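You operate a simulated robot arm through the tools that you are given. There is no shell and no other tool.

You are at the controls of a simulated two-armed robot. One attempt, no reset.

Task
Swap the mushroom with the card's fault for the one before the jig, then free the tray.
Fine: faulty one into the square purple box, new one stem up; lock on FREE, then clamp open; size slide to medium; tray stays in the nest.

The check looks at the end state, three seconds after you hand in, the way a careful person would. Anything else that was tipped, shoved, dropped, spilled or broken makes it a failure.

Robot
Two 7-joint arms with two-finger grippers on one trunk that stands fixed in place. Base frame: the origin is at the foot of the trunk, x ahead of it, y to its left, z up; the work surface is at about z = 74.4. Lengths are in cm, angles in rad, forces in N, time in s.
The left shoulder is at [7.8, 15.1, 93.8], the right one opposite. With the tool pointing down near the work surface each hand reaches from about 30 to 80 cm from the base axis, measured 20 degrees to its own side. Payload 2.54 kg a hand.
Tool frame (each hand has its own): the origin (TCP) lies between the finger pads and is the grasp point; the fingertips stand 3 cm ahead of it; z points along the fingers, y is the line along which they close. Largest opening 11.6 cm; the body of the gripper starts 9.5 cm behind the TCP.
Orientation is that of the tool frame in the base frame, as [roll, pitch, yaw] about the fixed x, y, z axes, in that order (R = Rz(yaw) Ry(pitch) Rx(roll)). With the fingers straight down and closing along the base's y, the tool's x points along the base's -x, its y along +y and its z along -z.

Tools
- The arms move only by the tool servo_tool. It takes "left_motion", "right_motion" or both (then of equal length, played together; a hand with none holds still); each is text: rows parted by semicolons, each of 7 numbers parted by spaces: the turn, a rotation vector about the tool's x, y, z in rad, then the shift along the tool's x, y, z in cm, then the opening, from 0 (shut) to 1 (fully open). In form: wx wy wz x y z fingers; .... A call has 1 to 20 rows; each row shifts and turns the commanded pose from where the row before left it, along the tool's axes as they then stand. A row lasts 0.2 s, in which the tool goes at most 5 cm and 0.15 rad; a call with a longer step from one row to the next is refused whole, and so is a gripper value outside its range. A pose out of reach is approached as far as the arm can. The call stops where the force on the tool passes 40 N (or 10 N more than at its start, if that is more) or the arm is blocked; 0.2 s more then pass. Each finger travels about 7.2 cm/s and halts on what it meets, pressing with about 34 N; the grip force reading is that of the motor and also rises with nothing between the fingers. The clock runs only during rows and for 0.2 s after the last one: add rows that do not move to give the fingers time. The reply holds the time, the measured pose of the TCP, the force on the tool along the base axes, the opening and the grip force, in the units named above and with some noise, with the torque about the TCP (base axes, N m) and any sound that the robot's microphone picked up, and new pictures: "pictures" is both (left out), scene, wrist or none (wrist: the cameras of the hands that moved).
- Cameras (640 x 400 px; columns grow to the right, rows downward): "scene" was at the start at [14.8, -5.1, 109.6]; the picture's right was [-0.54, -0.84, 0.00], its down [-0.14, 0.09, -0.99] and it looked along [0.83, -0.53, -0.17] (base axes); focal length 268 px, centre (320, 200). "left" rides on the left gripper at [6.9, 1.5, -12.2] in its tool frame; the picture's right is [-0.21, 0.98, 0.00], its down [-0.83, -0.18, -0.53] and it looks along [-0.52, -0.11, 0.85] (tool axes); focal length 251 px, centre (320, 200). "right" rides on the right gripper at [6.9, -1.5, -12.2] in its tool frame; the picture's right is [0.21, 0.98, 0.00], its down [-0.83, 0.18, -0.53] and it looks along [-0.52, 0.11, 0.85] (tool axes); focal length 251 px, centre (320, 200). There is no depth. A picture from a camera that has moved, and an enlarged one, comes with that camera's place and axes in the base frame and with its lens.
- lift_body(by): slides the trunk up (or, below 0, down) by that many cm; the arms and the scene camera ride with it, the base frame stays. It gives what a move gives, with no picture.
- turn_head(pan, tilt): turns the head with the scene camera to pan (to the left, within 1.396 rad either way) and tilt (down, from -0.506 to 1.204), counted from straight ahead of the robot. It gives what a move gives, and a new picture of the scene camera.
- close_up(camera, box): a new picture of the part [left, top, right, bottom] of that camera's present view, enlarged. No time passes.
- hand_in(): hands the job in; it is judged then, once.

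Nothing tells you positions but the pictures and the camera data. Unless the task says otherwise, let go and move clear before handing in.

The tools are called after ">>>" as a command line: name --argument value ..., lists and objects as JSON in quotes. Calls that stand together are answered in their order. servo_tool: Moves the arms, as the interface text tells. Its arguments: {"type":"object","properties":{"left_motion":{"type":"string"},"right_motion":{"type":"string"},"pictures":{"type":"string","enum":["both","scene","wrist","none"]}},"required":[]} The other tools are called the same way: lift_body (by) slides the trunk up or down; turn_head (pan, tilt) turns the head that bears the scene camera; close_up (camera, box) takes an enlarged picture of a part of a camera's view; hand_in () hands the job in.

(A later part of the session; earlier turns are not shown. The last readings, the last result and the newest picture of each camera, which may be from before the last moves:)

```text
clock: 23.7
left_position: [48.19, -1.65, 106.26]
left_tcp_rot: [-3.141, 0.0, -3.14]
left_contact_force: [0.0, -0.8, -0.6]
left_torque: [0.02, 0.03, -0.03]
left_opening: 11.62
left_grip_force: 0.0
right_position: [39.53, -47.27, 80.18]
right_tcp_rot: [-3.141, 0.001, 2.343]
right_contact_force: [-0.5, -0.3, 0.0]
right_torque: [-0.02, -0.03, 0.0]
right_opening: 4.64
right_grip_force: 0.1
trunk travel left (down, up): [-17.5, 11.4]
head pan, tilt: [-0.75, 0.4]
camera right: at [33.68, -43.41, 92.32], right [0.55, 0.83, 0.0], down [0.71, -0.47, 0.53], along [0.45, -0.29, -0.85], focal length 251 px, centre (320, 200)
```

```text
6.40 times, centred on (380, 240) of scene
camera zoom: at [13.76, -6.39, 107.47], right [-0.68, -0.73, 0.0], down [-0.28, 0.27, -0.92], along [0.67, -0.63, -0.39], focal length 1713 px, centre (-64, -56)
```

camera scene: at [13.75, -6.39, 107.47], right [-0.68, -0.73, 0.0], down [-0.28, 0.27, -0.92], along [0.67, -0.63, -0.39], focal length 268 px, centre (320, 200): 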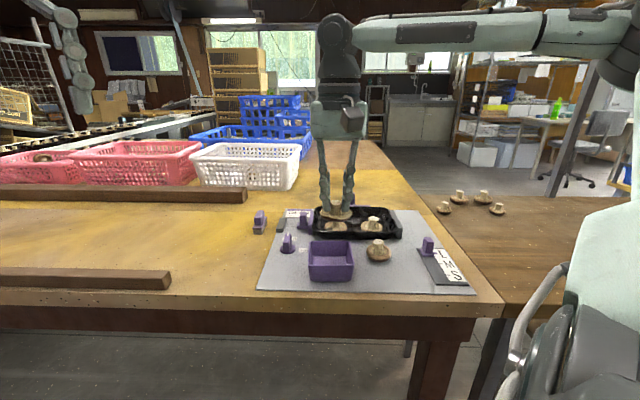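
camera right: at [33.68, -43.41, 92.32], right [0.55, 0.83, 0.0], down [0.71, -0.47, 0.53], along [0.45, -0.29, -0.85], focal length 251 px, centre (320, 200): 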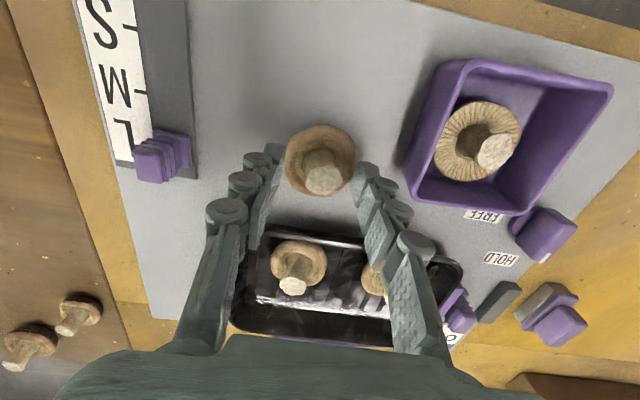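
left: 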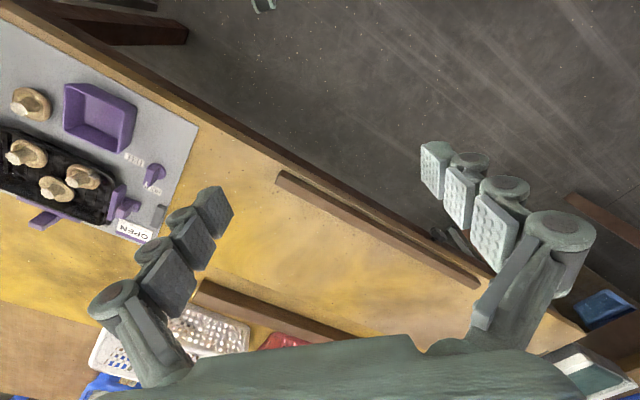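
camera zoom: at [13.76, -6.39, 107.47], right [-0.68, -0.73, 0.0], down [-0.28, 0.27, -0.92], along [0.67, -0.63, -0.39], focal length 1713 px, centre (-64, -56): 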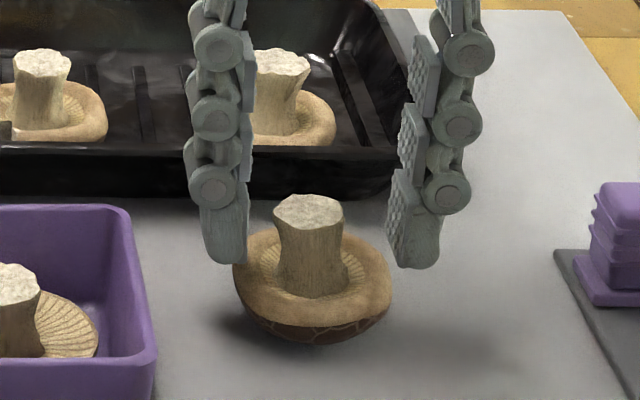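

>>> servo_tool --right_motion "0 0 0 0 0 0 0.25; 0 0 0 0 0 0 0.1; 0 0 0 0 0 0 0; 0 0 0 0 0 0 0" --pictures "none"

>>> close_up --camera "scene" --box '[330, 210, 430, 270]'

>>> servo_tool --right_motion "0 0 0 0 0 -0.8 0; 0 0 0 0 0 -2 0; 0 0 0 0 0 -3 0; 0 0 0 0 0 -3 0; 0 0 0 0 0 -2 0; 0 0 0 0 0 0 0" --pictures "both"

```text
clock: 24.7
left_position: [48.07, -1.57, 106.28]
left_tcp_rot: [-3.142, -0.003, -3.141]
left_contact_force: [-0.3, 0.4, -0.4]
left_torque: [-0.02, 0.01, 0.0]
left_opening: 11.62
left_grip_force: 0.0
right_position: [39.53, -47.14, 80.21]
right_tcp_rot: [3.141, 0.0, 2.342]
right_contact_force: [-0.2, -0.4, -0.4]
right_torque: [-0.02, 0.0, -0.02]
right_opening: 1.94
right_grip_force: 12.5
trunk travel left (down, up): [-17.5, 11.4]
head pan, tilt: [-0.75, 0.4]
```

```text
6.40 times, centred on (380, 240) of scene
camera zoom: at [13.76, -6.4, 107.47], right [-0.68, -0.73, 0.0], down [-0.28, 0.27, -0.92], along [0.67, -0.63, -0.39], focal length 1713 px, centre (-64, -56)
```

zoom: 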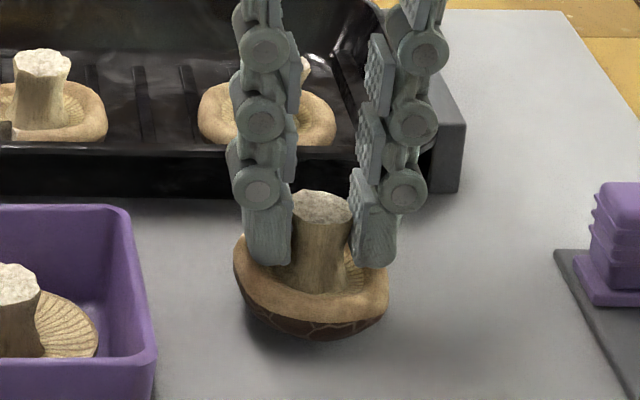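

```text
clock: 26.1
left_position: [48.26, -1.71, 106.26]
left_tcp_rot: [3.14, 0.001, 3.14]
left_contact_force: [-0.4, 0.0, -0.6]
left_torque: [-0.03, -0.01, -0.04]
left_opening: 11.6
left_grip_force: 0.1
right_position: [39.56, -47.22, 90.9]
right_tcp_rot: [3.141, -0.001, 2.342]
right_contact_force: [-0.4, -0.2, -0.7]
right_torque: [-0.04, 0.03, -0.03]
right_opening: 1.96
right_grip_force: 12.0
trunk travel left (down, up): [-17.5, 11.4]
head pan, tilt: [-0.75, 0.4]
camera scene: at [13.76, -6.4, 107.47], right [-0.68, -0.73, 0.0], down [-0.28, 0.27, -0.92], along [0.67, -0.63, -0.39], focal length 268 px, centre (320, 200)
camera right: at [33.72, -43.34, 103.09], right [0.55, 0.83, 0.0], down [0.71, -0.47, 0.53], along [0.45, -0.29, -0.85], focal length 251 px, centre (320, 200)
```

scene: 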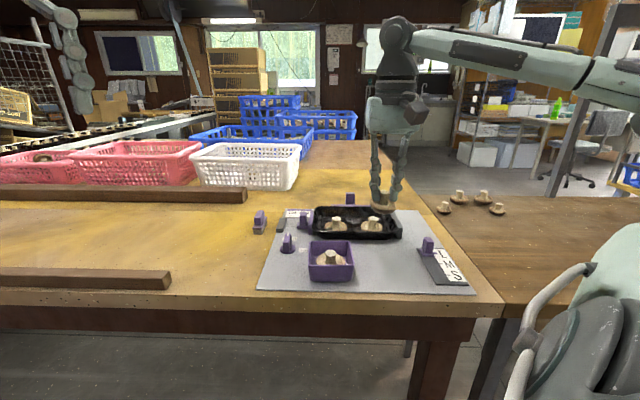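
right: 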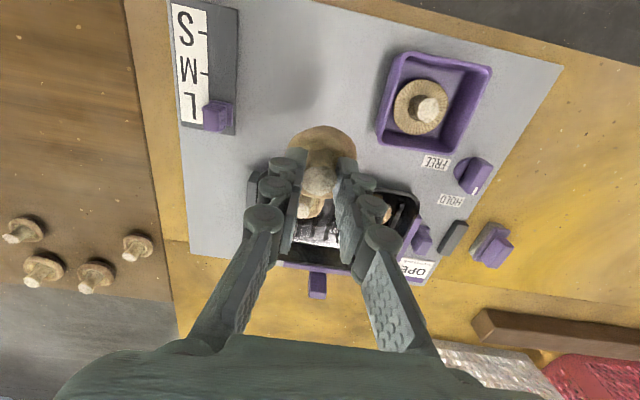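

Spare is held upright. Moving over the vacated spot in the tray.

>>> servo_tool --right_motion "0 0 0 -3.96 1.1 0 0; 0 0 0 -3.96 1.1 0 0; 0 0 0 -3.96 1.1 0 0; 0 0 0 -3.96 1.08 0 0; 0 0 0 0 0 0 0" --pictures "none"

>>> servo_tool --right_motion "0 0 0 0 0 3 0; 0 0 0 0 0 3 0; 0 0 0 0 0 2 0; 0 0 0 0 0 1 0; 0 0 0 0 0 0 0" --pictures "wrist"

>>> close_up --camera "scene" --box '[300, 180, 420, 245]'

```text
clock: 27.3
left_position: [48.23, -1.77, 106.28]
left_tcp_rot: [-3.14, -0.001, 3.141]
left_contact_force: [-1.0, -0.5, -1.1]
left_torque: [0.0, 0.0, 0.01]
left_opening: 11.61
left_grip_force: 0.1
right_position: [53.86, -55.59, 90.92]
right_tcp_rot: [-3.141, 0.0, 2.345]
right_contact_force: [-0.1, 0.0, -0.8]
right_torque: [0.0, 0.01, 0.02]
right_opening: 1.96
right_grip_force: 12.0
trunk travel left (down, up): [-17.5, 11.4]
head pan, tilt: [-0.75, 0.4]
```

```text
clock: 28.5
left_position: [48.1, -1.87, 106.33]
left_tcp_rot: [3.141, -0.002, 3.141]
left_contact_force: [-0.8, 0.0, -0.2]
left_torque: [0.0, 0.01, -0.02]
left_opening: 11.61
left_grip_force: 0.1
right_position: [53.77, -55.61, 81.94]
right_tcp_rot: [-3.141, 0.0, 2.342]
right_contact_force: [0.7, -0.5, 0.0]
right_torque: [0.01, -0.01, -0.03]
right_opening: 1.96
right_grip_force: 12.0
trunk travel left (down, up): [-17.5, 11.4]
head pan, tilt: [-0.75, 0.4]
camera right: at [47.92, -51.74, 94.03], right [0.55, 0.83, 0.0], down [0.71, -0.47, 0.53], along [0.45, -0.29, -0.85], focal length 251 px, centre (320, 200)
```

right: 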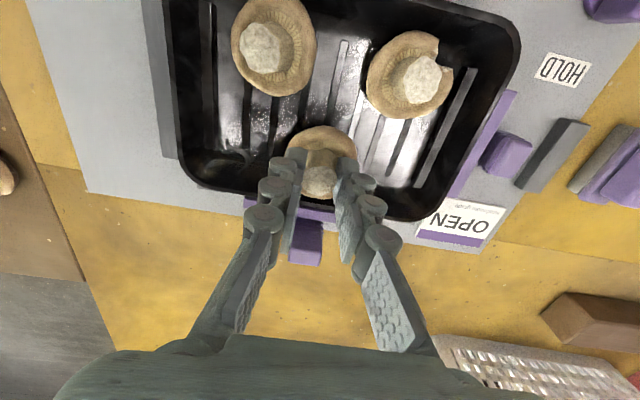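

```text
5.33 times, centred on (360, 212) of scene
camera zoom: at [13.76, -6.4, 107.47], right [-0.68, -0.73, 0.0], down [-0.28, 0.27, -0.92], along [0.67, -0.63, -0.39], focal length 1428 px, centre (107, 133)
```

zoom: 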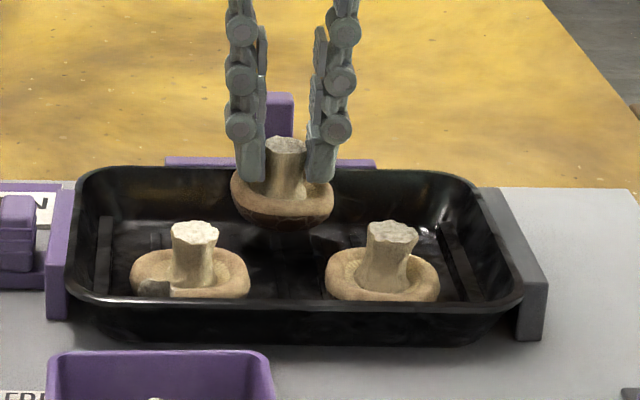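

>>> servo_tool --right_motion "0 0 0 0 0 0.5 0; 0 0 0 0 0 0.4 0; 0 0 0 0 0 0 0" --pictures "none"

>>> servo_tool --right_motion "0 0 0 0 0 0.2 0; 0 0 0 0 0 0 0" --pictures "none"

>>> servo_tool --right_motion "0 0 0 0 0 0.2 0; 0 0 0 0 0 0 0" --pictures "none"

>>> close_up --camera "scene" --box '[300, 180, 420, 245]'

```text
clock: 29.3
left_position: [48.15, -1.73, 106.24]
left_tcp_rot: [3.141, -0.001, -3.141]
left_contact_force: [0.1, 0.0, 0.0]
left_torque: [-0.02, 0.02, 0.0]
left_opening: 11.61
left_grip_force: 0.0
right_position: [53.79, -55.55, 80.99]
right_tcp_rot: [3.142, 0.0, 2.343]
right_contact_force: [0.0, -0.6, -0.3]
right_torque: [-0.03, 0.02, -0.03]
right_opening: 1.98
right_grip_force: 12.0
trunk travel left (down, up): [-17.5, 11.4]
head pan, tilt: [-0.75, 0.4]
```

```text
clock: 29.9
left_position: [48.12, -1.62, 106.25]
left_tcp_rot: [-3.142, 0.0, 3.141]
left_contact_force: [-0.5, 0.5, 0.4]
left_torque: [0.0, 0.0, 0.0]
left_opening: 11.6
left_grip_force: 0.2
right_position: [53.71, -55.48, 80.93]
right_tcp_rot: [-3.141, 0.001, 2.341]
right_contact_force: [0.1, 0.9, -0.1]
right_torque: [0.01, 0.01, 0.01]
right_opening: 1.97
right_grip_force: 11.9
trunk travel left (down, up): [-17.5, 11.4]
head pan, tilt: [-0.75, 0.4]
```

```text
clock: 30.5
left_position: [48.21, -1.58, 106.33]
left_tcp_rot: [-3.141, -0.001, 3.141]
left_contact_force: [0.5, -0.1, -0.3]
left_torque: [-0.02, -0.01, -0.01]
left_opening: 11.58
left_grip_force: 0.1
right_position: [53.77, -55.56, 80.52]
right_tcp_rot: [-3.14, -0.001, 2.344]
right_contact_force: [0.5, 0.3, -1.0]
right_torque: [0.0, 0.0, -0.04]
right_opening: 1.96
right_grip_force: 12.1
trunk travel left (down, up): [-17.5, 11.4]
head pan, tilt: [-0.75, 0.4]
```

```text
5.33 times, centred on (360, 212) of scene
camera zoom: at [13.76, -6.4, 107.47], right [-0.68, -0.73, 0.0], down [-0.28, 0.27, -0.92], along [0.67, -0.63, -0.39], focal length 1428 px, centre (107, 133)
```

zoom: 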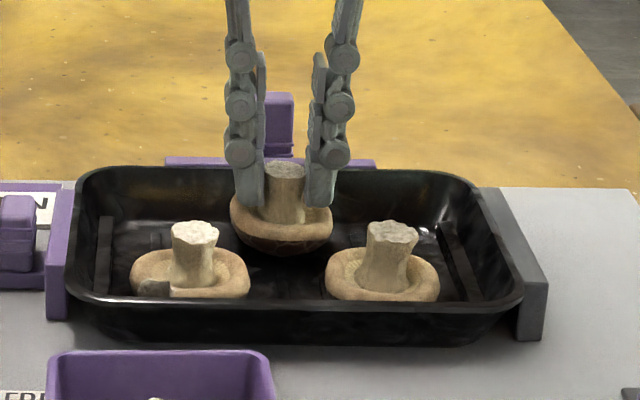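

>>> servo_tool --right_motion "0 0 0 0 0 0.15 0; 0 0 0 0 0 0 0" --pictures "none"

>>> servo_tool --right_motion "0 0 0 0 0 0.15 0; 0 0 0 0 0 0 0" --pictures "none"

>>> close_up --camera "scene" --box '[300, 180, 420, 245]'

```text
clock: 31.1
left_position: [48.11, -1.6, 106.24]
left_tcp_rot: [3.14, 0.002, -3.141]
left_contact_force: [-0.1, -1.2, 0.3]
left_torque: [0.03, -0.05, 0.01]
left_opening: 11.61
left_grip_force: 0.0
right_position: [53.72, -55.38, 80.51]
right_tcp_rot: [-3.141, 0.0, 2.343]
right_contact_force: [0.8, -0.6, 1.5]
right_torque: [-0.05, 0.04, -0.01]
right_opening: 1.97
right_grip_force: 12.3
trunk travel left (down, up): [-17.5, 11.4]
head pan, tilt: [-0.75, 0.4]
```

```text
clock: 31.7
left_position: [48.19, -1.55, 106.4]
left_tcp_rot: [-3.14, 0.002, -3.14]
left_contact_force: [0.9, 0.5, 0.3]
left_torque: [-0.01, 0.0, 0.01]
left_opening: 11.62
left_grip_force: 0.1
right_position: [53.69, -55.42, 80.4]
right_tcp_rot: [3.139, 0.001, 2.342]
right_contact_force: [-0.7, 0.1, 6.6]
right_torque: [-0.07, -0.04, -0.02]
right_opening: 1.97
right_grip_force: 11.9
trunk travel left (down, up): [-17.5, 11.4]
head pan, tilt: [-0.75, 0.4]
```

```text
5.33 times, centred on (360, 212) of scene
camera zoom: at [13.71, -6.34, 107.49], right [-0.68, -0.73, 0.0], down [-0.28, 0.26, -0.92], along [0.67, -0.63, -0.39], focal length 1428 px, centre (107, 133)
```

zoom: 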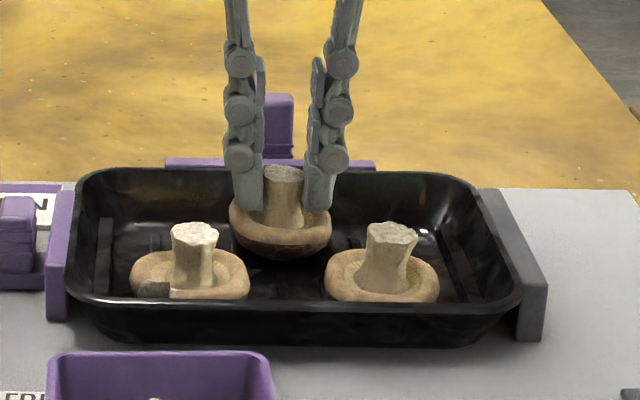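

Contact felt (6.6 N). Easing off slightly, releasing and rising.

>>> servo_tool --right_motion "0 0 0 0 0 -0.12 0; 0 0 0 0 0 0 0; 0 0 0 0 0 0 0.22; 0 0 0 0 0 0 0.35; 0 0 0 0 0 0 0.4; 0 0 0 0 0 0 0.4" --pictures "none"

>>> servo_tool --right_motion "0 0 0 0 0 -1.5 0.4; 0 0 0 0 0 -3 0.4; 0 0 0 0 0 -4 0.4; 0 0 0 0 0 -3 0.4; 0 0 0 0 0 0 0.4" --pictures "both"

>>> close_up --camera "scene" --box '[300, 180, 420, 245]'

```text
clock: 33.1
left_position: [48.22, -1.62, 106.38]
left_tcp_rot: [-3.141, 0.0, -3.14]
left_contact_force: [0.8, 0.2, -0.2]
left_torque: [0.02, 0.0, -0.01]
left_opening: 11.63
left_grip_force: 0.0
right_position: [53.68, -55.47, 80.31]
right_tcp_rot: [-3.141, -0.003, 2.342]
right_contact_force: [0.0, -0.5, -0.4]
right_torque: [0.01, -0.03, 0.0]
right_opening: 4.64
right_grip_force: 0.1
trunk travel left (down, up): [-17.5, 11.4]
head pan, tilt: [-0.75, 0.4]
```

```text
clock: 34.3
left_position: [48.13, -1.61, 106.21]
left_tcp_rot: [3.141, 0.0, -3.141]
left_contact_force: [-0.2, 0.2, -0.3]
left_torque: [-0.02, -0.02, 0.05]
left_opening: 11.62
left_grip_force: 0.1
right_position: [53.89, -55.5, 91.97]
right_tcp_rot: [3.141, 0.0, 2.344]
right_contact_force: [-0.5, 0.1, 0.9]
right_torque: [0.01, 0.0, 0.01]
right_opening: 4.65
right_grip_force: 0.0
trunk travel left (down, up): [-17.5, 11.4]
head pan, tilt: [-0.75, 0.4]
camera scene: at [13.76, -6.39, 107.47], right [-0.68, -0.73, 0.0], down [-0.28, 0.27, -0.92], along [0.67, -0.63, -0.39], focal length 268 px, centre (320, 200)
camera right: at [47.93, -51.68, 104.17], right [0.55, 0.83, 0.0], down [0.71, -0.47, 0.53], along [0.45, -0.29, -0.85], focal length 251 px, centre (320, 200)
```

scene: 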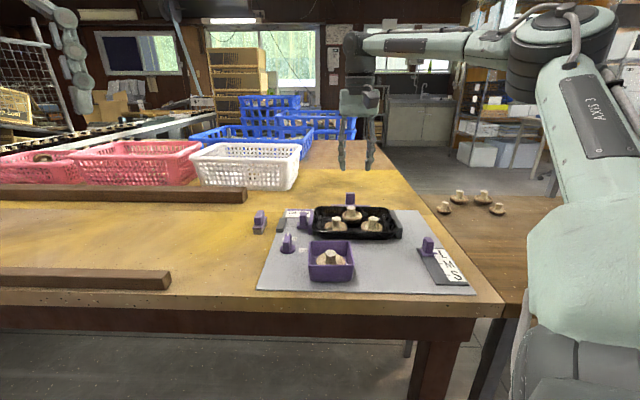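
right: 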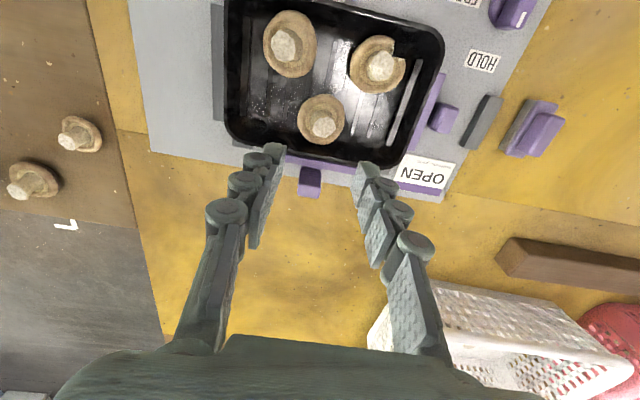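

```text
5.33 times, centred on (360, 212) of scene
camera zoom: at [13.76, -6.39, 107.47], right [-0.68, -0.73, 0.0], down [-0.28, 0.27, -0.92], along [0.67, -0.63, -0.39], focal length 1428 px, centre (107, 133)
```

zoom: 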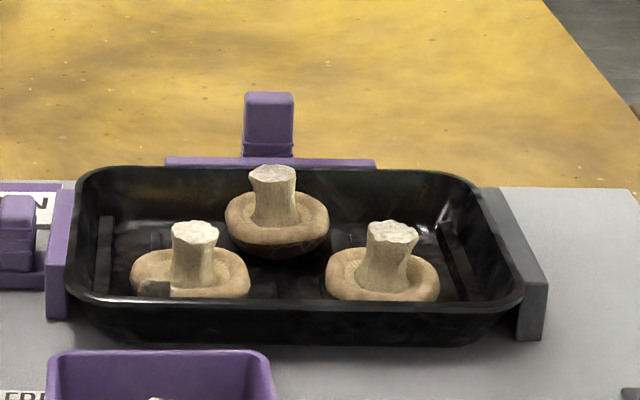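

Swap complete, new mushroom stem up. Next the lock knob: moving over it.

>>> servo_tool --right_motion "0 0 0 2.72 3.04 0 0.4; 0 0 0 2.72 3.04 0 0.4; 0 0 0 2.72 3.04 0 0.4; 0 0 0 2.72 3.04 0 0.4; 0 0 0 2.72 3.04 0 0.4; 0 0 0 0 0 0 0.4" --pictures "both"

>>> close_up --camera "right" --box '[260, 80, 380, 180]'

>>> close_up --camera "scene" --box '[260, 200, 350, 260]'

```text
clock: 35.7
left_position: [48.18, -1.67, 106.4]
left_tcp_rot: [-3.141, 0.001, -3.141]
left_contact_force: [0.0, 0.4, -0.5]
left_torque: [-0.02, -0.01, -0.04]
left_opening: 11.58
left_grip_force: 0.0
right_position: [54.94, -35.09, 91.86]
right_tcp_rot: [3.141, -0.001, 2.341]
right_contact_force: [-0.1, 0.1, -1.0]
right_torque: [0.02, 0.0, -0.03]
right_opening: 4.65
right_grip_force: 0.0
trunk travel left (down, up): [-17.5, 11.4]
head pan, tilt: [-0.75, 0.4]
camera scene: at [13.76, -6.38, 107.47], right [-0.68, -0.73, 0.0], down [-0.28, 0.27, -0.92], along [0.67, -0.63, -0.39], focal length 268 px, centre (320, 200)
camera right: at [49.14, -31.29, 104.07], right [0.55, 0.83, 0.0], down [0.71, -0.47, 0.53], along [0.45, -0.29, -0.85], focal length 251 px, centre (320, 200)
```

scene: 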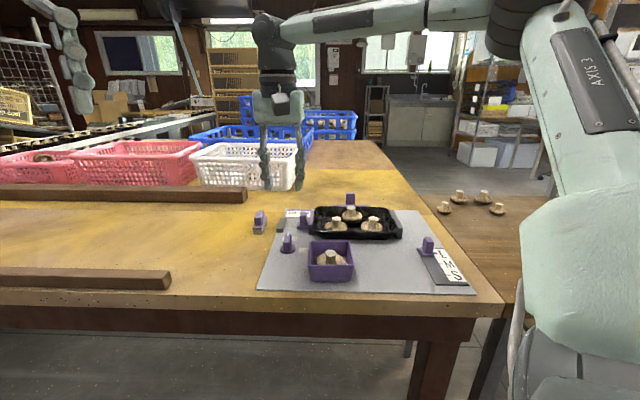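
right: 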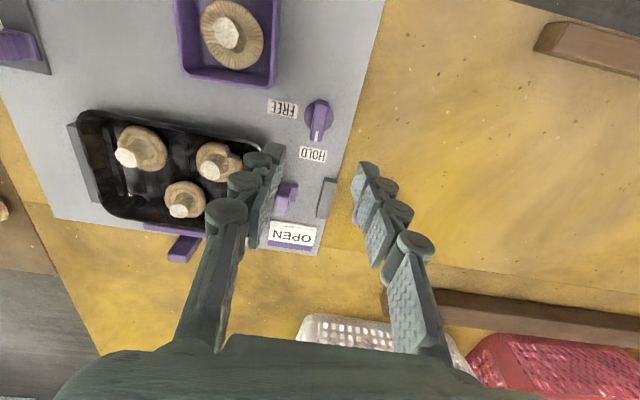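

```text
4.00 times, centred on (320, 130) of right
camera zoom: at [49.14, -31.29, 104.07], right [0.55, 0.83, 0.0], down [0.71, -0.47, 0.53], along [0.45, -0.29, -0.85], focal length 1006 px, centre (320, 480)
```

zoom: 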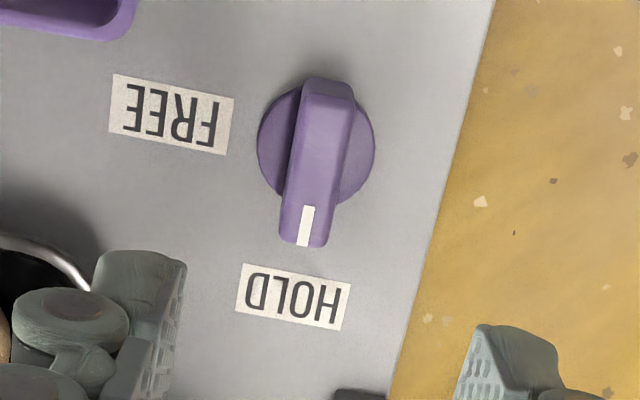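

```text
6.67 times, centred on (305, 230) of scene
camera zoom: at [13.76, -6.38, 107.47], right [-0.68, -0.73, 0.0], down [-0.28, 0.27, -0.92], along [0.67, -0.63, -0.39], focal length 1784 px, centre (420, 0)
```

zoom: 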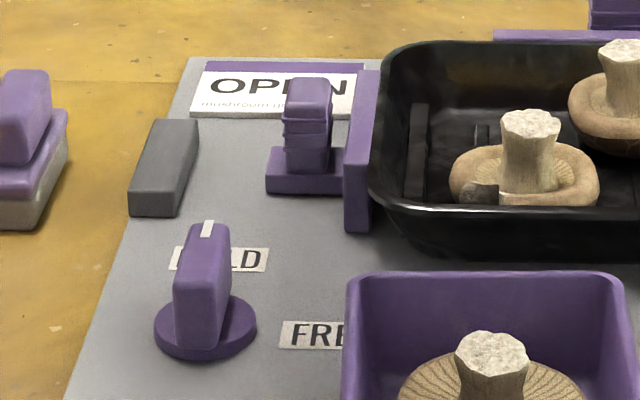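

The lock's axis is nearly under the tool. I'll first test in the air that the wrist can make the 90° clockwise turn from HOLD to FREE.

>>> servo_tool --right_motion "0 0 0.143 0 0 0 0.4; 0 0 0.143 0 0 0 0.4; 0 0 0.143 0 0 0 0.4; 0 0 0.143 0 0 0 0.4; 0 0 0.143 0 0 0 0.4; 0 0 0.143 0 0 0 0.4; 0 0 0.143 0 0 0 0.4; 0 0 0.143 0 0 0 0.4; 0 0 0.143 0 0 0 0.4; 0 0 0.143 0 0 0 0.4; 0 0 0.14 0 0 0 0.4; 0 0 0 0 0 0 0.4" --pictures "wrist"

```text
clock: 38.3
left_position: [48.07, -1.65, 106.19]
left_tcp_rot: [-3.141, 0.001, 3.141]
left_contact_force: [0.4, 0.3, 0.9]
left_torque: [-0.02, 0.0, -0.01]
left_opening: 11.63
left_grip_force: 0.0
right_position: [55.1, -35.05, 91.79]
right_tcp_rot: [3.141, 0.001, 0.771]
right_contact_force: [-0.1, -0.5, 0.1]
right_torque: [0.03, 0.0, -0.01]
right_opening: 4.66
right_grip_force: 0.1
trunk travel left (down, up): [-17.5, 11.4]
head pan, tilt: [-0.75, 0.4]
camera right: at [59.07, -29.33, 104.07], right [0.83, -0.55, 0.0], down [-0.47, -0.71, 0.53], along [-0.29, -0.45, -0.85], focal length 251 px, centre (320, 200)
```

right: 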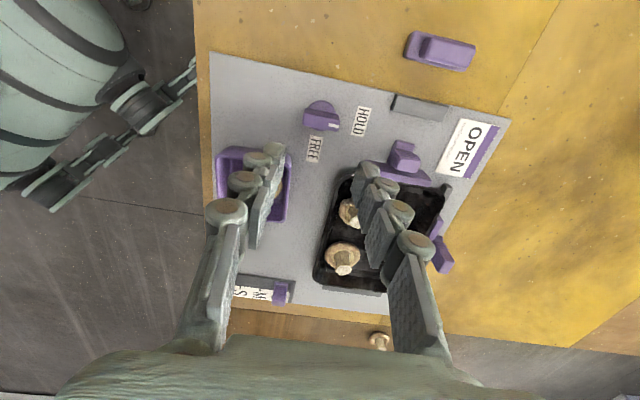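

The wrist can do it. This new angle also lets me inspect the clamps before going back.

>>> close_up --camera "right" --box '[300, 80, 520, 280]'

>>> close_up --camera "right" --box '[390, 20, 490, 90]'

>>> servo_tool --right_motion "0 0 -0.143 0 0 0 0.4; 0 0 -0.143 0 0 0 0.4; 0 0 -0.143 0 0 0 0.4; 0 0 -0.143 0 0 0 0.4; 0 0 -0.143 0 0 0 0.4; 0 0 -0.143 0 0 0 0.4; 0 0 -0.143 0 0 0 0.4; 0 0 -0.143 0 0 0 0.4; 0 0 -0.143 0 0 0 0.4; 0 0 -0.143 0 0 0 0.4; 0 0 -0.14 0 0 0 0.4; 0 0 -0.035 -0.1 -0.18 0 0.4; 0 0 0 0 0 4 0.4; 0 0 0 0 0 4 0.4; 0 0 0 0 0 2 0.4; 0 0 0 0 0 0 0.4" --pictures "wrist"

>>> close_up --camera "scene" --box '[260, 190, 350, 260]'

>>> close_up --camera "right" --box '[260, 100, 380, 200]'

```text
2.00 times, centred on (410, 180) of right
camera zoom: at [59.07, -29.33, 104.07], right [0.83, -0.55, 0.0], down [-0.47, -0.71, 0.53], along [-0.29, -0.45, -0.85], focal length 503 px, centre (140, 240)
```

zoom: 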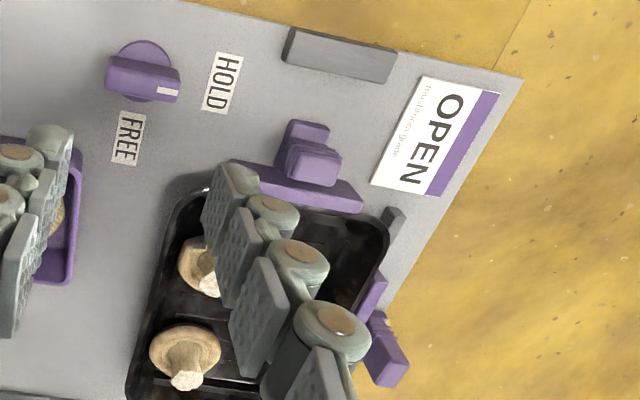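

```text
5.71 times, centred on (440, 55) of right
camera zoom: at [59.07, -29.33, 104.07], right [0.83, -0.55, 0.0], down [-0.47, -0.71, 0.53], along [-0.29, -0.45, -0.85], focal length 1437 px, centre (-366, 1029)
```

zoom: 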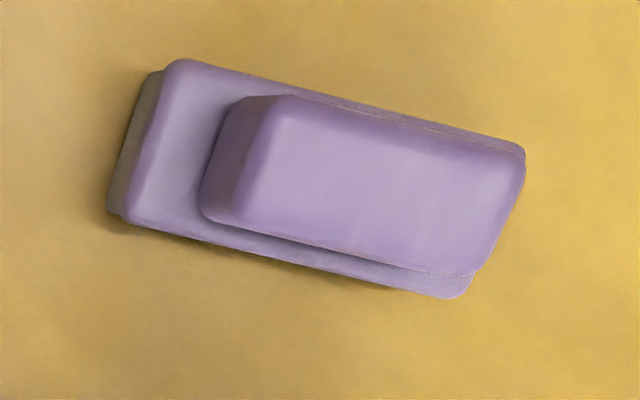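

```text
clock: 41.7
left_position: [48.2, -1.66, 106.26]
left_tcp_rot: [-3.141, 0.0, 3.141]
left_contact_force: [1.3, -0.3, 0.3]
left_torque: [-0.02, -0.01, -0.04]
left_opening: 11.6
left_grip_force: 0.1
right_position: [55.04, -35.34, 81.88]
right_tcp_rot: [3.141, 0.0, 2.377]
right_contact_force: [-0.2, 0.2, 0.0]
right_torque: [-0.01, -0.01, 0.01]
right_opening: 4.62
right_grip_force: 0.1
trunk travel left (down, up): [-17.5, 11.4]
head pan, tilt: [-0.75, 0.4]
camera right: at [49.12, -31.76, 94.06], right [0.52, 0.85, 0.0], down [0.72, -0.44, 0.53], along [0.46, -0.28, -0.85], focal length 251 px, centre (320, 200)
```

right: 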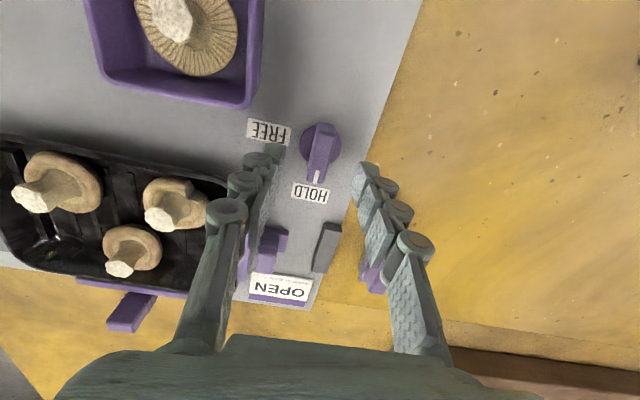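

```text
5.71 times, centred on (305, 225) of scene
camera zoom: at [13.76, -6.4, 107.47], right [-0.68, -0.73, 0.0], down [-0.28, 0.27, -0.92], along [0.67, -0.63, -0.39], focal length 1530 px, centre (406, 57)
```

zoom: 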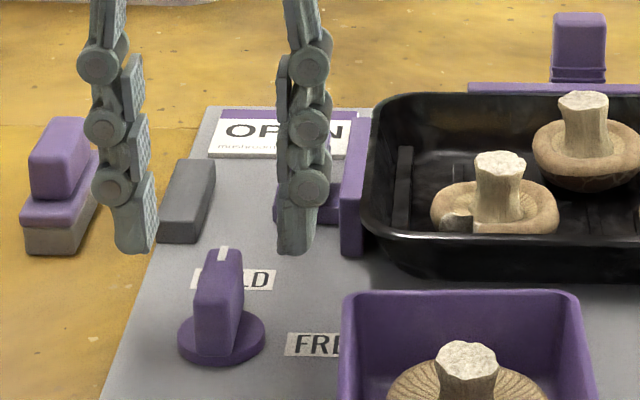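

```text
4.00 times, centred on (320, 150) of right
camera zoom: at [49.12, -31.76, 94.06], right [0.52, 0.85, 0.0], down [0.72, -0.44, 0.53], along [0.46, -0.28, -0.85], focal length 1006 px, centre (320, 400)
```

zoom: 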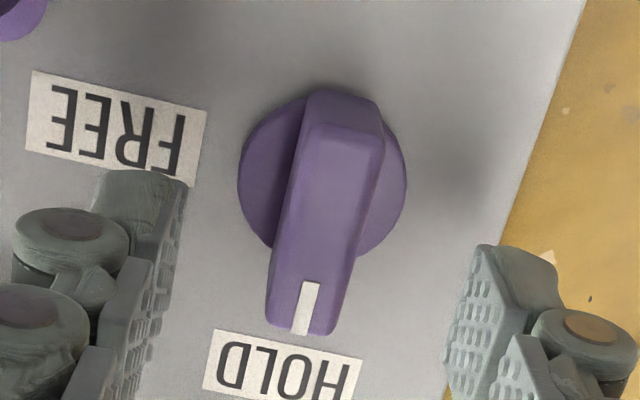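

>>> servo_tool --right_motion "0 0 0 0.3 -0.1 1 0.4; 0 0 0 0 0 1.5 0.4; 0 0 0 0 0 0 0.4; 0 0 0 0 0 0 0.2; 0 0 0 0 0 0 0.05; 0 0 0 0 0 0 0; 0 0 0 0 0 0 0" --pictures "wrist"

>>> close_up --camera "scene" --box '[260, 190, 350, 260]'

```text
clock: 43.3
left_position: [48.11, -1.62, 106.22]
left_tcp_rot: [-3.141, -0.001, -3.142]
left_contact_force: [-0.5, -1.0, 0.4]
left_torque: [-0.02, 0.01, 0.02]
left_opening: 11.62
left_grip_force: 0.1
right_position: [54.83, -35.1, 79.44]
right_tcp_rot: [3.14, 0.0, 2.376]
right_contact_force: [8.8, 11.2, -4.6]
right_torque: [0.06, -0.5, -0.79]
right_opening: 1.34
right_grip_force: 40.5
trunk travel left (down, up): [-17.5, 11.4]
head pan, tilt: [-0.75, 0.4]
camera right: at [48.9, -31.51, 91.62], right [0.52, 0.85, 0.0], down [0.72, -0.44, 0.53], along [0.46, -0.28, -0.85], focal length 251 px, centre (320, 200)
```

right: 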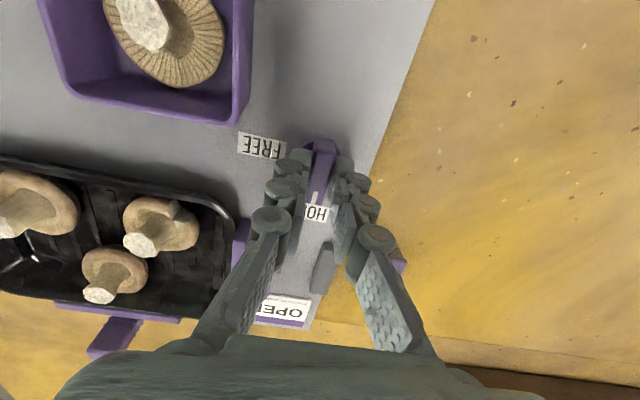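

```text
5.71 times, centred on (305, 225) of scene
camera zoom: at [13.84, -6.34, 107.46], right [-0.68, -0.73, 0.0], down [-0.29, 0.26, -0.92], along [0.67, -0.63, -0.39], focal length 1530 px, centre (406, 57)
```

zoom: 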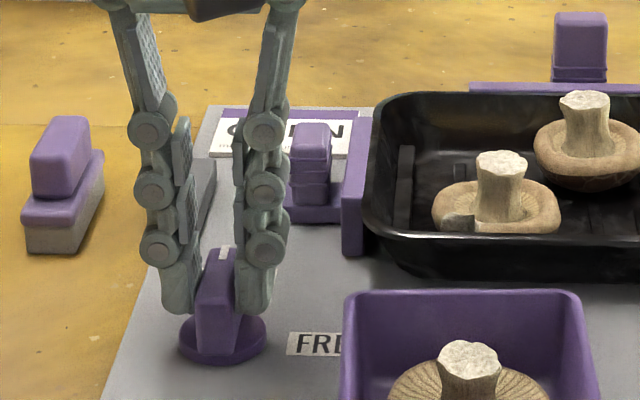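

>>> servo_tool --right_motion "0 0 0 0 0.12 0 0; 0 0 0 0 0 0 0" --pictures "none"

```text
clock: 43.9
left_position: [48.14, -1.59, 106.23]
left_tcp_rot: [3.141, 0.0, 3.141]
left_contact_force: [0.0, -0.6, -0.9]
left_torque: [-0.02, 0.0, 0.03]
left_opening: 11.62
left_grip_force: 0.0
right_position: [54.86, -35.07, 79.45]
right_tcp_rot: [-3.139, 0.001, 2.377]
right_contact_force: [5.5, 9.2, -2.0]
right_torque: [0.13, -0.19, -0.84]
right_opening: 1.38
right_grip_force: 40.1
trunk travel left (down, up): [-17.5, 11.4]
head pan, tilt: [-0.75, 0.4]
```

>>> servo_tool --right_motion "0 0 0 0 0.15 0 0; 0 0 0.1 0 0 0 0; 0 0 0.1 0 0 0 0; 0 0 0.1 0 0 0 0; 0 0 0 0 0 0 0" --pictures "wrist"

>>> close_up --camera "scene" --box '[260, 190, 350, 260]'

```text
clock: 45.1
left_position: [48.11, -1.72, 106.33]
left_tcp_rot: [-3.141, 0.0, -3.141]
left_contact_force: [0.3, -1.1, -0.3]
left_torque: [-0.01, 0.0, -0.01]
left_opening: 11.61
left_grip_force: 0.2
right_position: [55.0, -35.06, 79.39]
right_tcp_rot: [-3.141, 0.0, 2.077]
right_contact_force: [-2.9, 1.2, 1.9]
right_torque: [0.09, 0.14, -0.03]
right_opening: 1.34
right_grip_force: 40.1
trunk travel left (down, up): [-17.5, 11.4]
head pan, tilt: [-0.75, 0.4]
camera right: at [50.36, -29.8, 91.62], right [0.75, 0.66, 0.0], down [0.56, -0.63, 0.53], along [0.35, -0.4, -0.85], focal length 251 px, centre (320, 200)
```

right: 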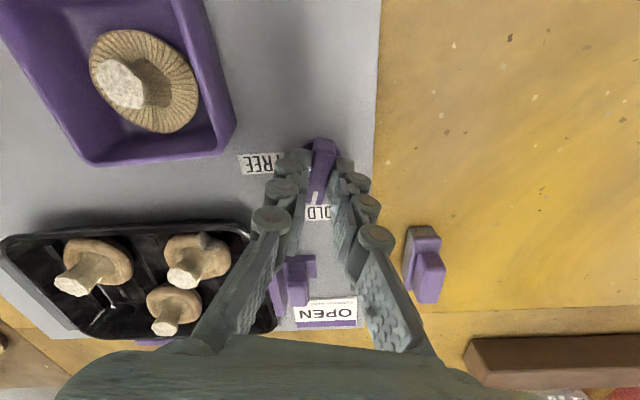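

```text
5.71 times, centred on (305, 225) of scene
camera zoom: at [13.73, -6.39, 107.48], right [-0.68, -0.73, 0.0], down [-0.28, 0.27, -0.92], along [0.67, -0.63, -0.39], focal length 1530 px, centre (406, 57)
```

zoom: 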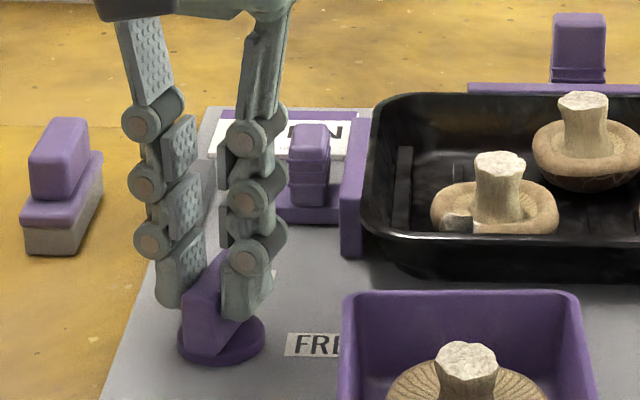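

Turning smoothly. Continuing to FREE.

>>> servo_tool --right_motion "0 0 0.12 0 0 0 0; 0 0 0.12 0 0 0 0; 0 0 0.12 0 0 0 0; 0 0 0.12 0 0 0 0; 0 0 0.12 0 0 0 0; 0 0 0.12 0 0 0 0; 0 0 0.12 0 0 0 0; 0 0 0.12 0 0 0 0; 0 0 0.12 0 0 0 0; 0 0 0.12 0 0 0 0; 0 0 0.07 0 0 0 0; 0 0 0 0 0 0 0" --pictures "wrist"

>>> close_up --camera "scene" --box '[260, 190, 350, 260]'

```text
clock: 47.7
left_position: [48.27, -1.66, 106.28]
left_tcp_rot: [3.141, -0.002, 3.141]
left_contact_force: [-0.5, 0.6, 0.7]
left_torque: [0.01, 0.02, 0.0]
left_opening: 11.63
left_grip_force: 0.2
right_position: [55.38, -35.02, 79.43]
right_tcp_rot: [3.137, -0.008, 0.803]
right_contact_force: [31.0, -3.7, 3.8]
right_torque: [-0.62, -0.25, 0.11]
right_opening: 1.35
right_grip_force: 40.3
trunk travel left (down, up): [-17.5, 11.4]
head pan, tilt: [-0.75, 0.4]
camera right: at [59.01, -29.17, 91.66], right [0.85, -0.52, 0.01], down [-0.45, -0.72, 0.53], along [-0.27, -0.45, -0.85], focal length 251 px, centre (320, 200)
```

right: 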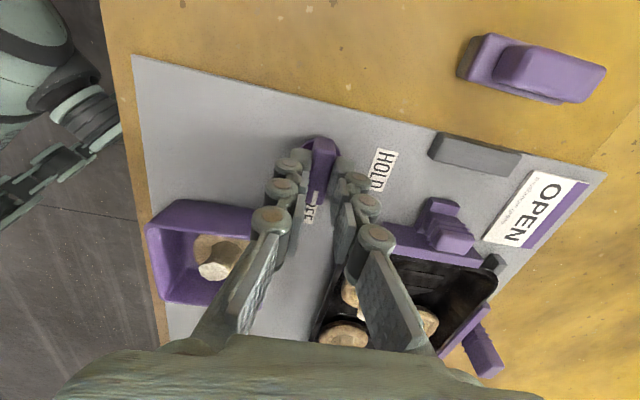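

```text
5.71 times, centred on (305, 225) of scene
camera zoom: at [13.92, -6.39, 107.45], right [-0.68, -0.73, 0.0], down [-0.29, 0.27, -0.92], along [0.67, -0.63, -0.39], focal length 1530 px, centre (406, 57)
```

zoom: 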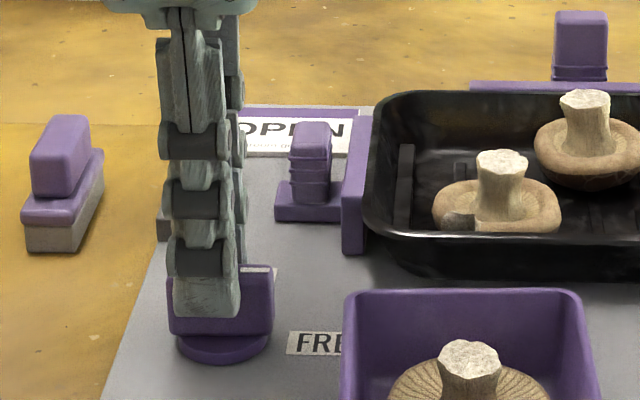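

>>> servo_tool --right_motion "0 0 0 0.21 0.22 0 0; 0 0 0 0.14 0.15 0 0; 0 0 0 0 0 0 0" --pictures "wrist"

>>> close_up --camera "right" --box '[250, 110, 400, 240]'

```text
clock: 48.5
left_position: [48.1, -1.73, 106.39]
left_tcp_rot: [3.142, -0.001, 3.14]
left_contact_force: [-0.1, 0.6, 0.7]
left_torque: [0.01, 0.02, -0.01]
left_opening: 11.61
left_grip_force: 0.1
right_position: [55.45, -35.06, 79.49]
right_tcp_rot: [-3.14, 0.001, 0.807]
right_contact_force: [5.0, -9.7, 11.7]
right_torque: [0.51, -0.8, -0.01]
right_opening: 1.39
right_grip_force: 40.3
trunk travel left (down, up): [-17.5, 11.4]
head pan, tilt: [-0.75, 0.4]
camera right: at [59.13, -29.14, 91.6], right [0.85, -0.52, 0.0], down [-0.44, -0.72, 0.53], along [-0.28, -0.46, -0.85], focal length 251 px, centre (320, 200)
```

right: 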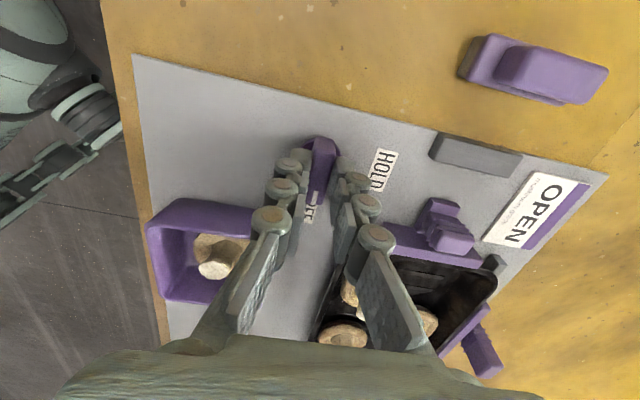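

```text
3.08 times, centred on (325, 175) of right
camera zoom: at [59.13, -29.14, 91.6], right [0.85, -0.52, 0.0], down [-0.44, -0.72, 0.53], along [-0.28, -0.46, -0.85], focal length 774 px, centre (305, 277)
```

zoom: 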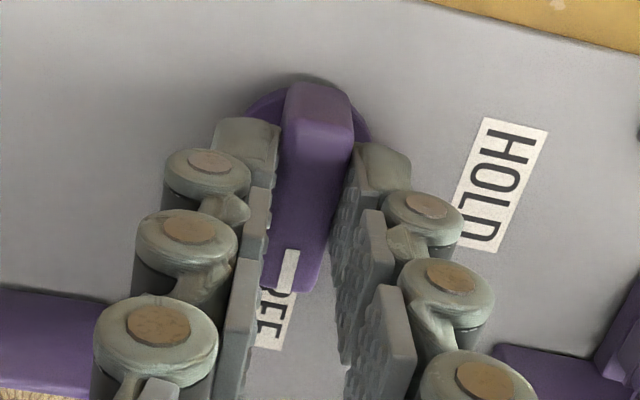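

Pointer is on FREE. Releasing and rising to verify.

>>> servo_tool --right_motion "0 0 0 0 0 0 0.2; 0 0 0 0 0 0 0.4; 0 0 0 0 0 0 0.4; 0 0 0 0 0 -2 0.4; 0 0 0 0 0 -4 0.4; 0 0 0 0 0 -4 0.4; 0 0 0 0 0 0 0.4" --pictures "wrist"

>>> close_up --camera "right" --box '[270, 60, 470, 200]'

>>> close_up --camera "scene" --box '[260, 190, 350, 260]'

```text
clock: 50.1
left_position: [48.11, -1.7, 106.33]
left_tcp_rot: [3.14, -0.001, 3.141]
left_contact_force: [0.0, 0.1, 0.4]
left_torque: [0.02, 0.02, 0.0]
left_opening: 11.59
left_grip_force: 0.1
right_position: [55.45, -34.98, 89.51]
right_tcp_rot: [-3.141, 0.001, 0.806]
right_contact_force: [0.5, -0.1, -0.6]
right_torque: [-0.03, 0.0, -0.02]
right_opening: 4.66
right_grip_force: 0.0
trunk travel left (down, up): [-17.5, 11.4]
head pan, tilt: [-0.75, 0.4]
camera right: at [59.2, -29.01, 101.65], right [0.85, -0.52, 0.0], down [-0.44, -0.72, 0.53], along [-0.28, -0.46, -0.85], focal length 251 px, centre (320, 200)
```

right: 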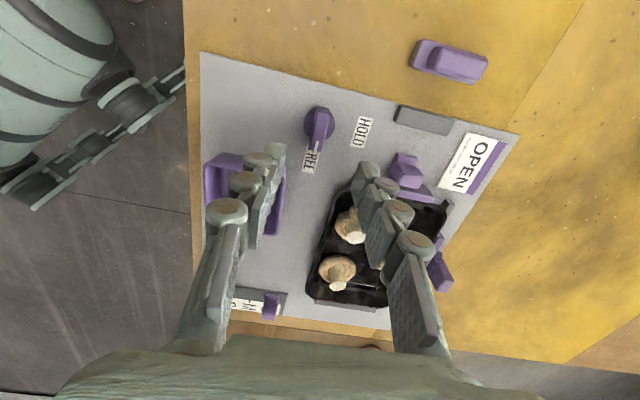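

```text
2.86 times, centred on (370, 130) of right
camera zoom: at [59.2, -29.01, 101.65], right [0.85, -0.52, 0.0], down [-0.44, -0.72, 0.53], along [-0.28, -0.46, -0.85], focal length 718 px, centre (177, 400)
```

zoom: 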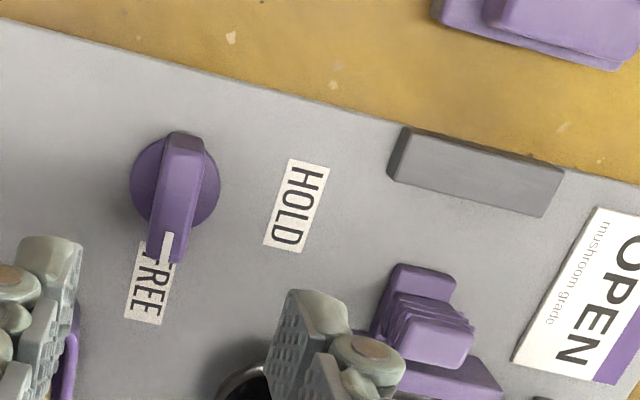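

```text
5.71 times, centred on (305, 225) of scene
camera zoom: at [13.76, -6.39, 107.47], right [-0.68, -0.73, 0.0], down [-0.28, 0.27, -0.92], along [0.67, -0.63, -0.39], focal length 1530 px, centre (406, 57)
```

zoom: 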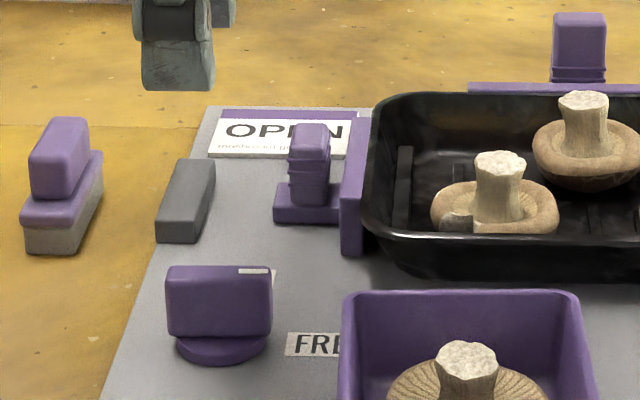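

Lock is at FREE. Now the end clamp knob (jaw pressing the tray's end, with a grey end stop behind it): moving above it, with fingers closing across its sliding direction.

>>> servo_tool --right_motion "0 0 0 -0.8 2.55 0 0.4; 0 0 0 -0.8 2.55 0 0.4; 0 0 0 -0.8 2.55 0 0.4; 0 0 0 -0.8 2.55 0 0.4; 0 0 0 0 0 0 0.4" --pictures "both"

>>> close_up --camera "right" --box '[240, 50, 440, 190]'

>>> close_up --camera "scene" --box '[270, 170, 350, 240]'

```text
clock: 51.3
left_position: [48.18, -1.64, 106.45]
left_tcp_rot: [-3.141, 0.0, 3.141]
left_contact_force: [0.2, -0.5, -0.1]
left_torque: [-0.03, 0.01, -0.01]
left_opening: 11.59
left_grip_force: 0.1
right_position: [60.66, -44.44, 89.46]
right_tcp_rot: [3.141, 0.0, 0.806]
right_contact_force: [-0.6, 0.4, 0.5]
right_torque: [-0.04, 0.0, -0.01]
right_opening: 4.63
right_grip_force: 0.1
trunk travel left (down, up): [-17.5, 11.4]
head pan, tilt: [-0.75, 0.4]
camera scene: at [13.76, -6.4, 107.47], right [-0.68, -0.73, 0.0], down [-0.28, 0.27, -0.92], along [0.67, -0.63, -0.39], focal length 268 px, centre (320, 200)
camera right: at [64.43, -38.41, 101.63], right [0.85, -0.52, 0.0], down [-0.44, -0.72, 0.53], along [-0.28, -0.46, -0.85], focal length 251 px, centre (320, 200)
```

scene: 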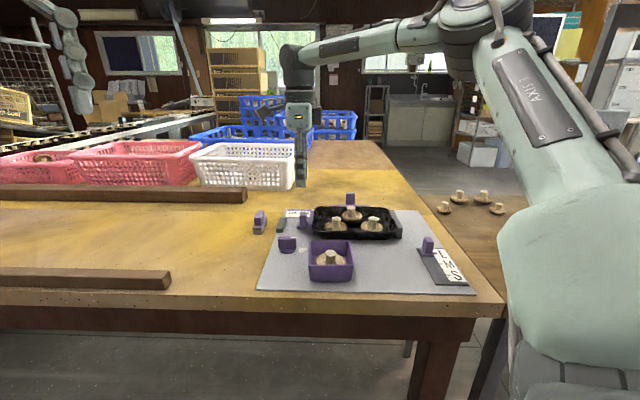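
right: 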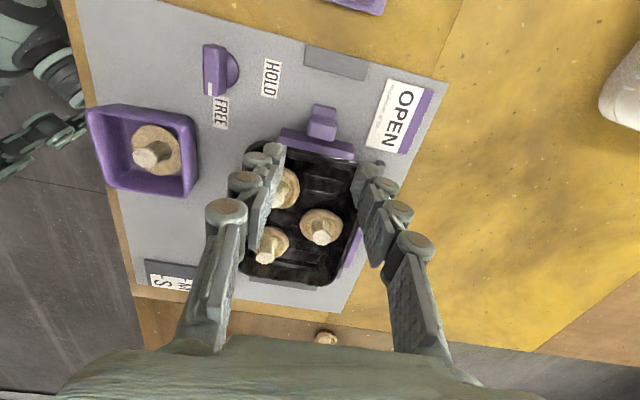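

```text
2.86 times, centred on (340, 120) of right
camera zoom: at [64.43, -38.41, 101.63], right [0.85, -0.52, 0.0], down [-0.44, -0.72, 0.53], along [-0.28, -0.46, -0.85], focal length 718 px, centre (263, 429)
```

zoom: 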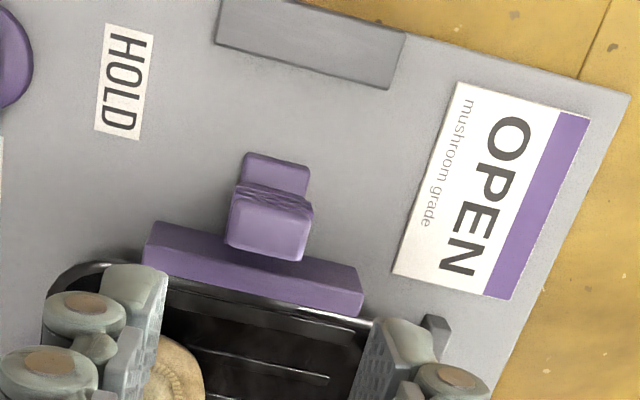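

```text
5.71 times, centred on (310, 205) of scene
camera zoom: at [13.76, -6.4, 107.47], right [-0.68, -0.73, 0.0], down [-0.28, 0.27, -0.92], along [0.67, -0.63, -0.39], focal length 1530 px, centre (377, 171)
```

zoom: 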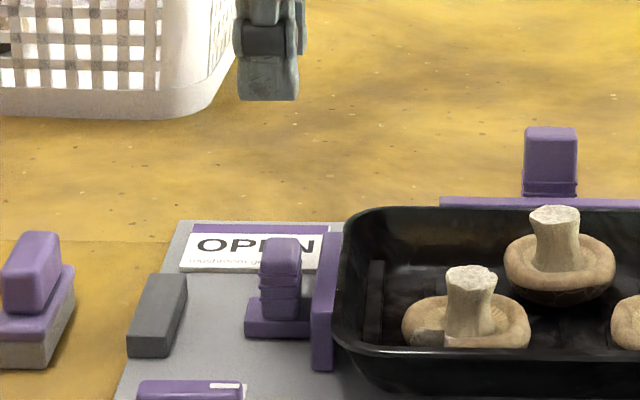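

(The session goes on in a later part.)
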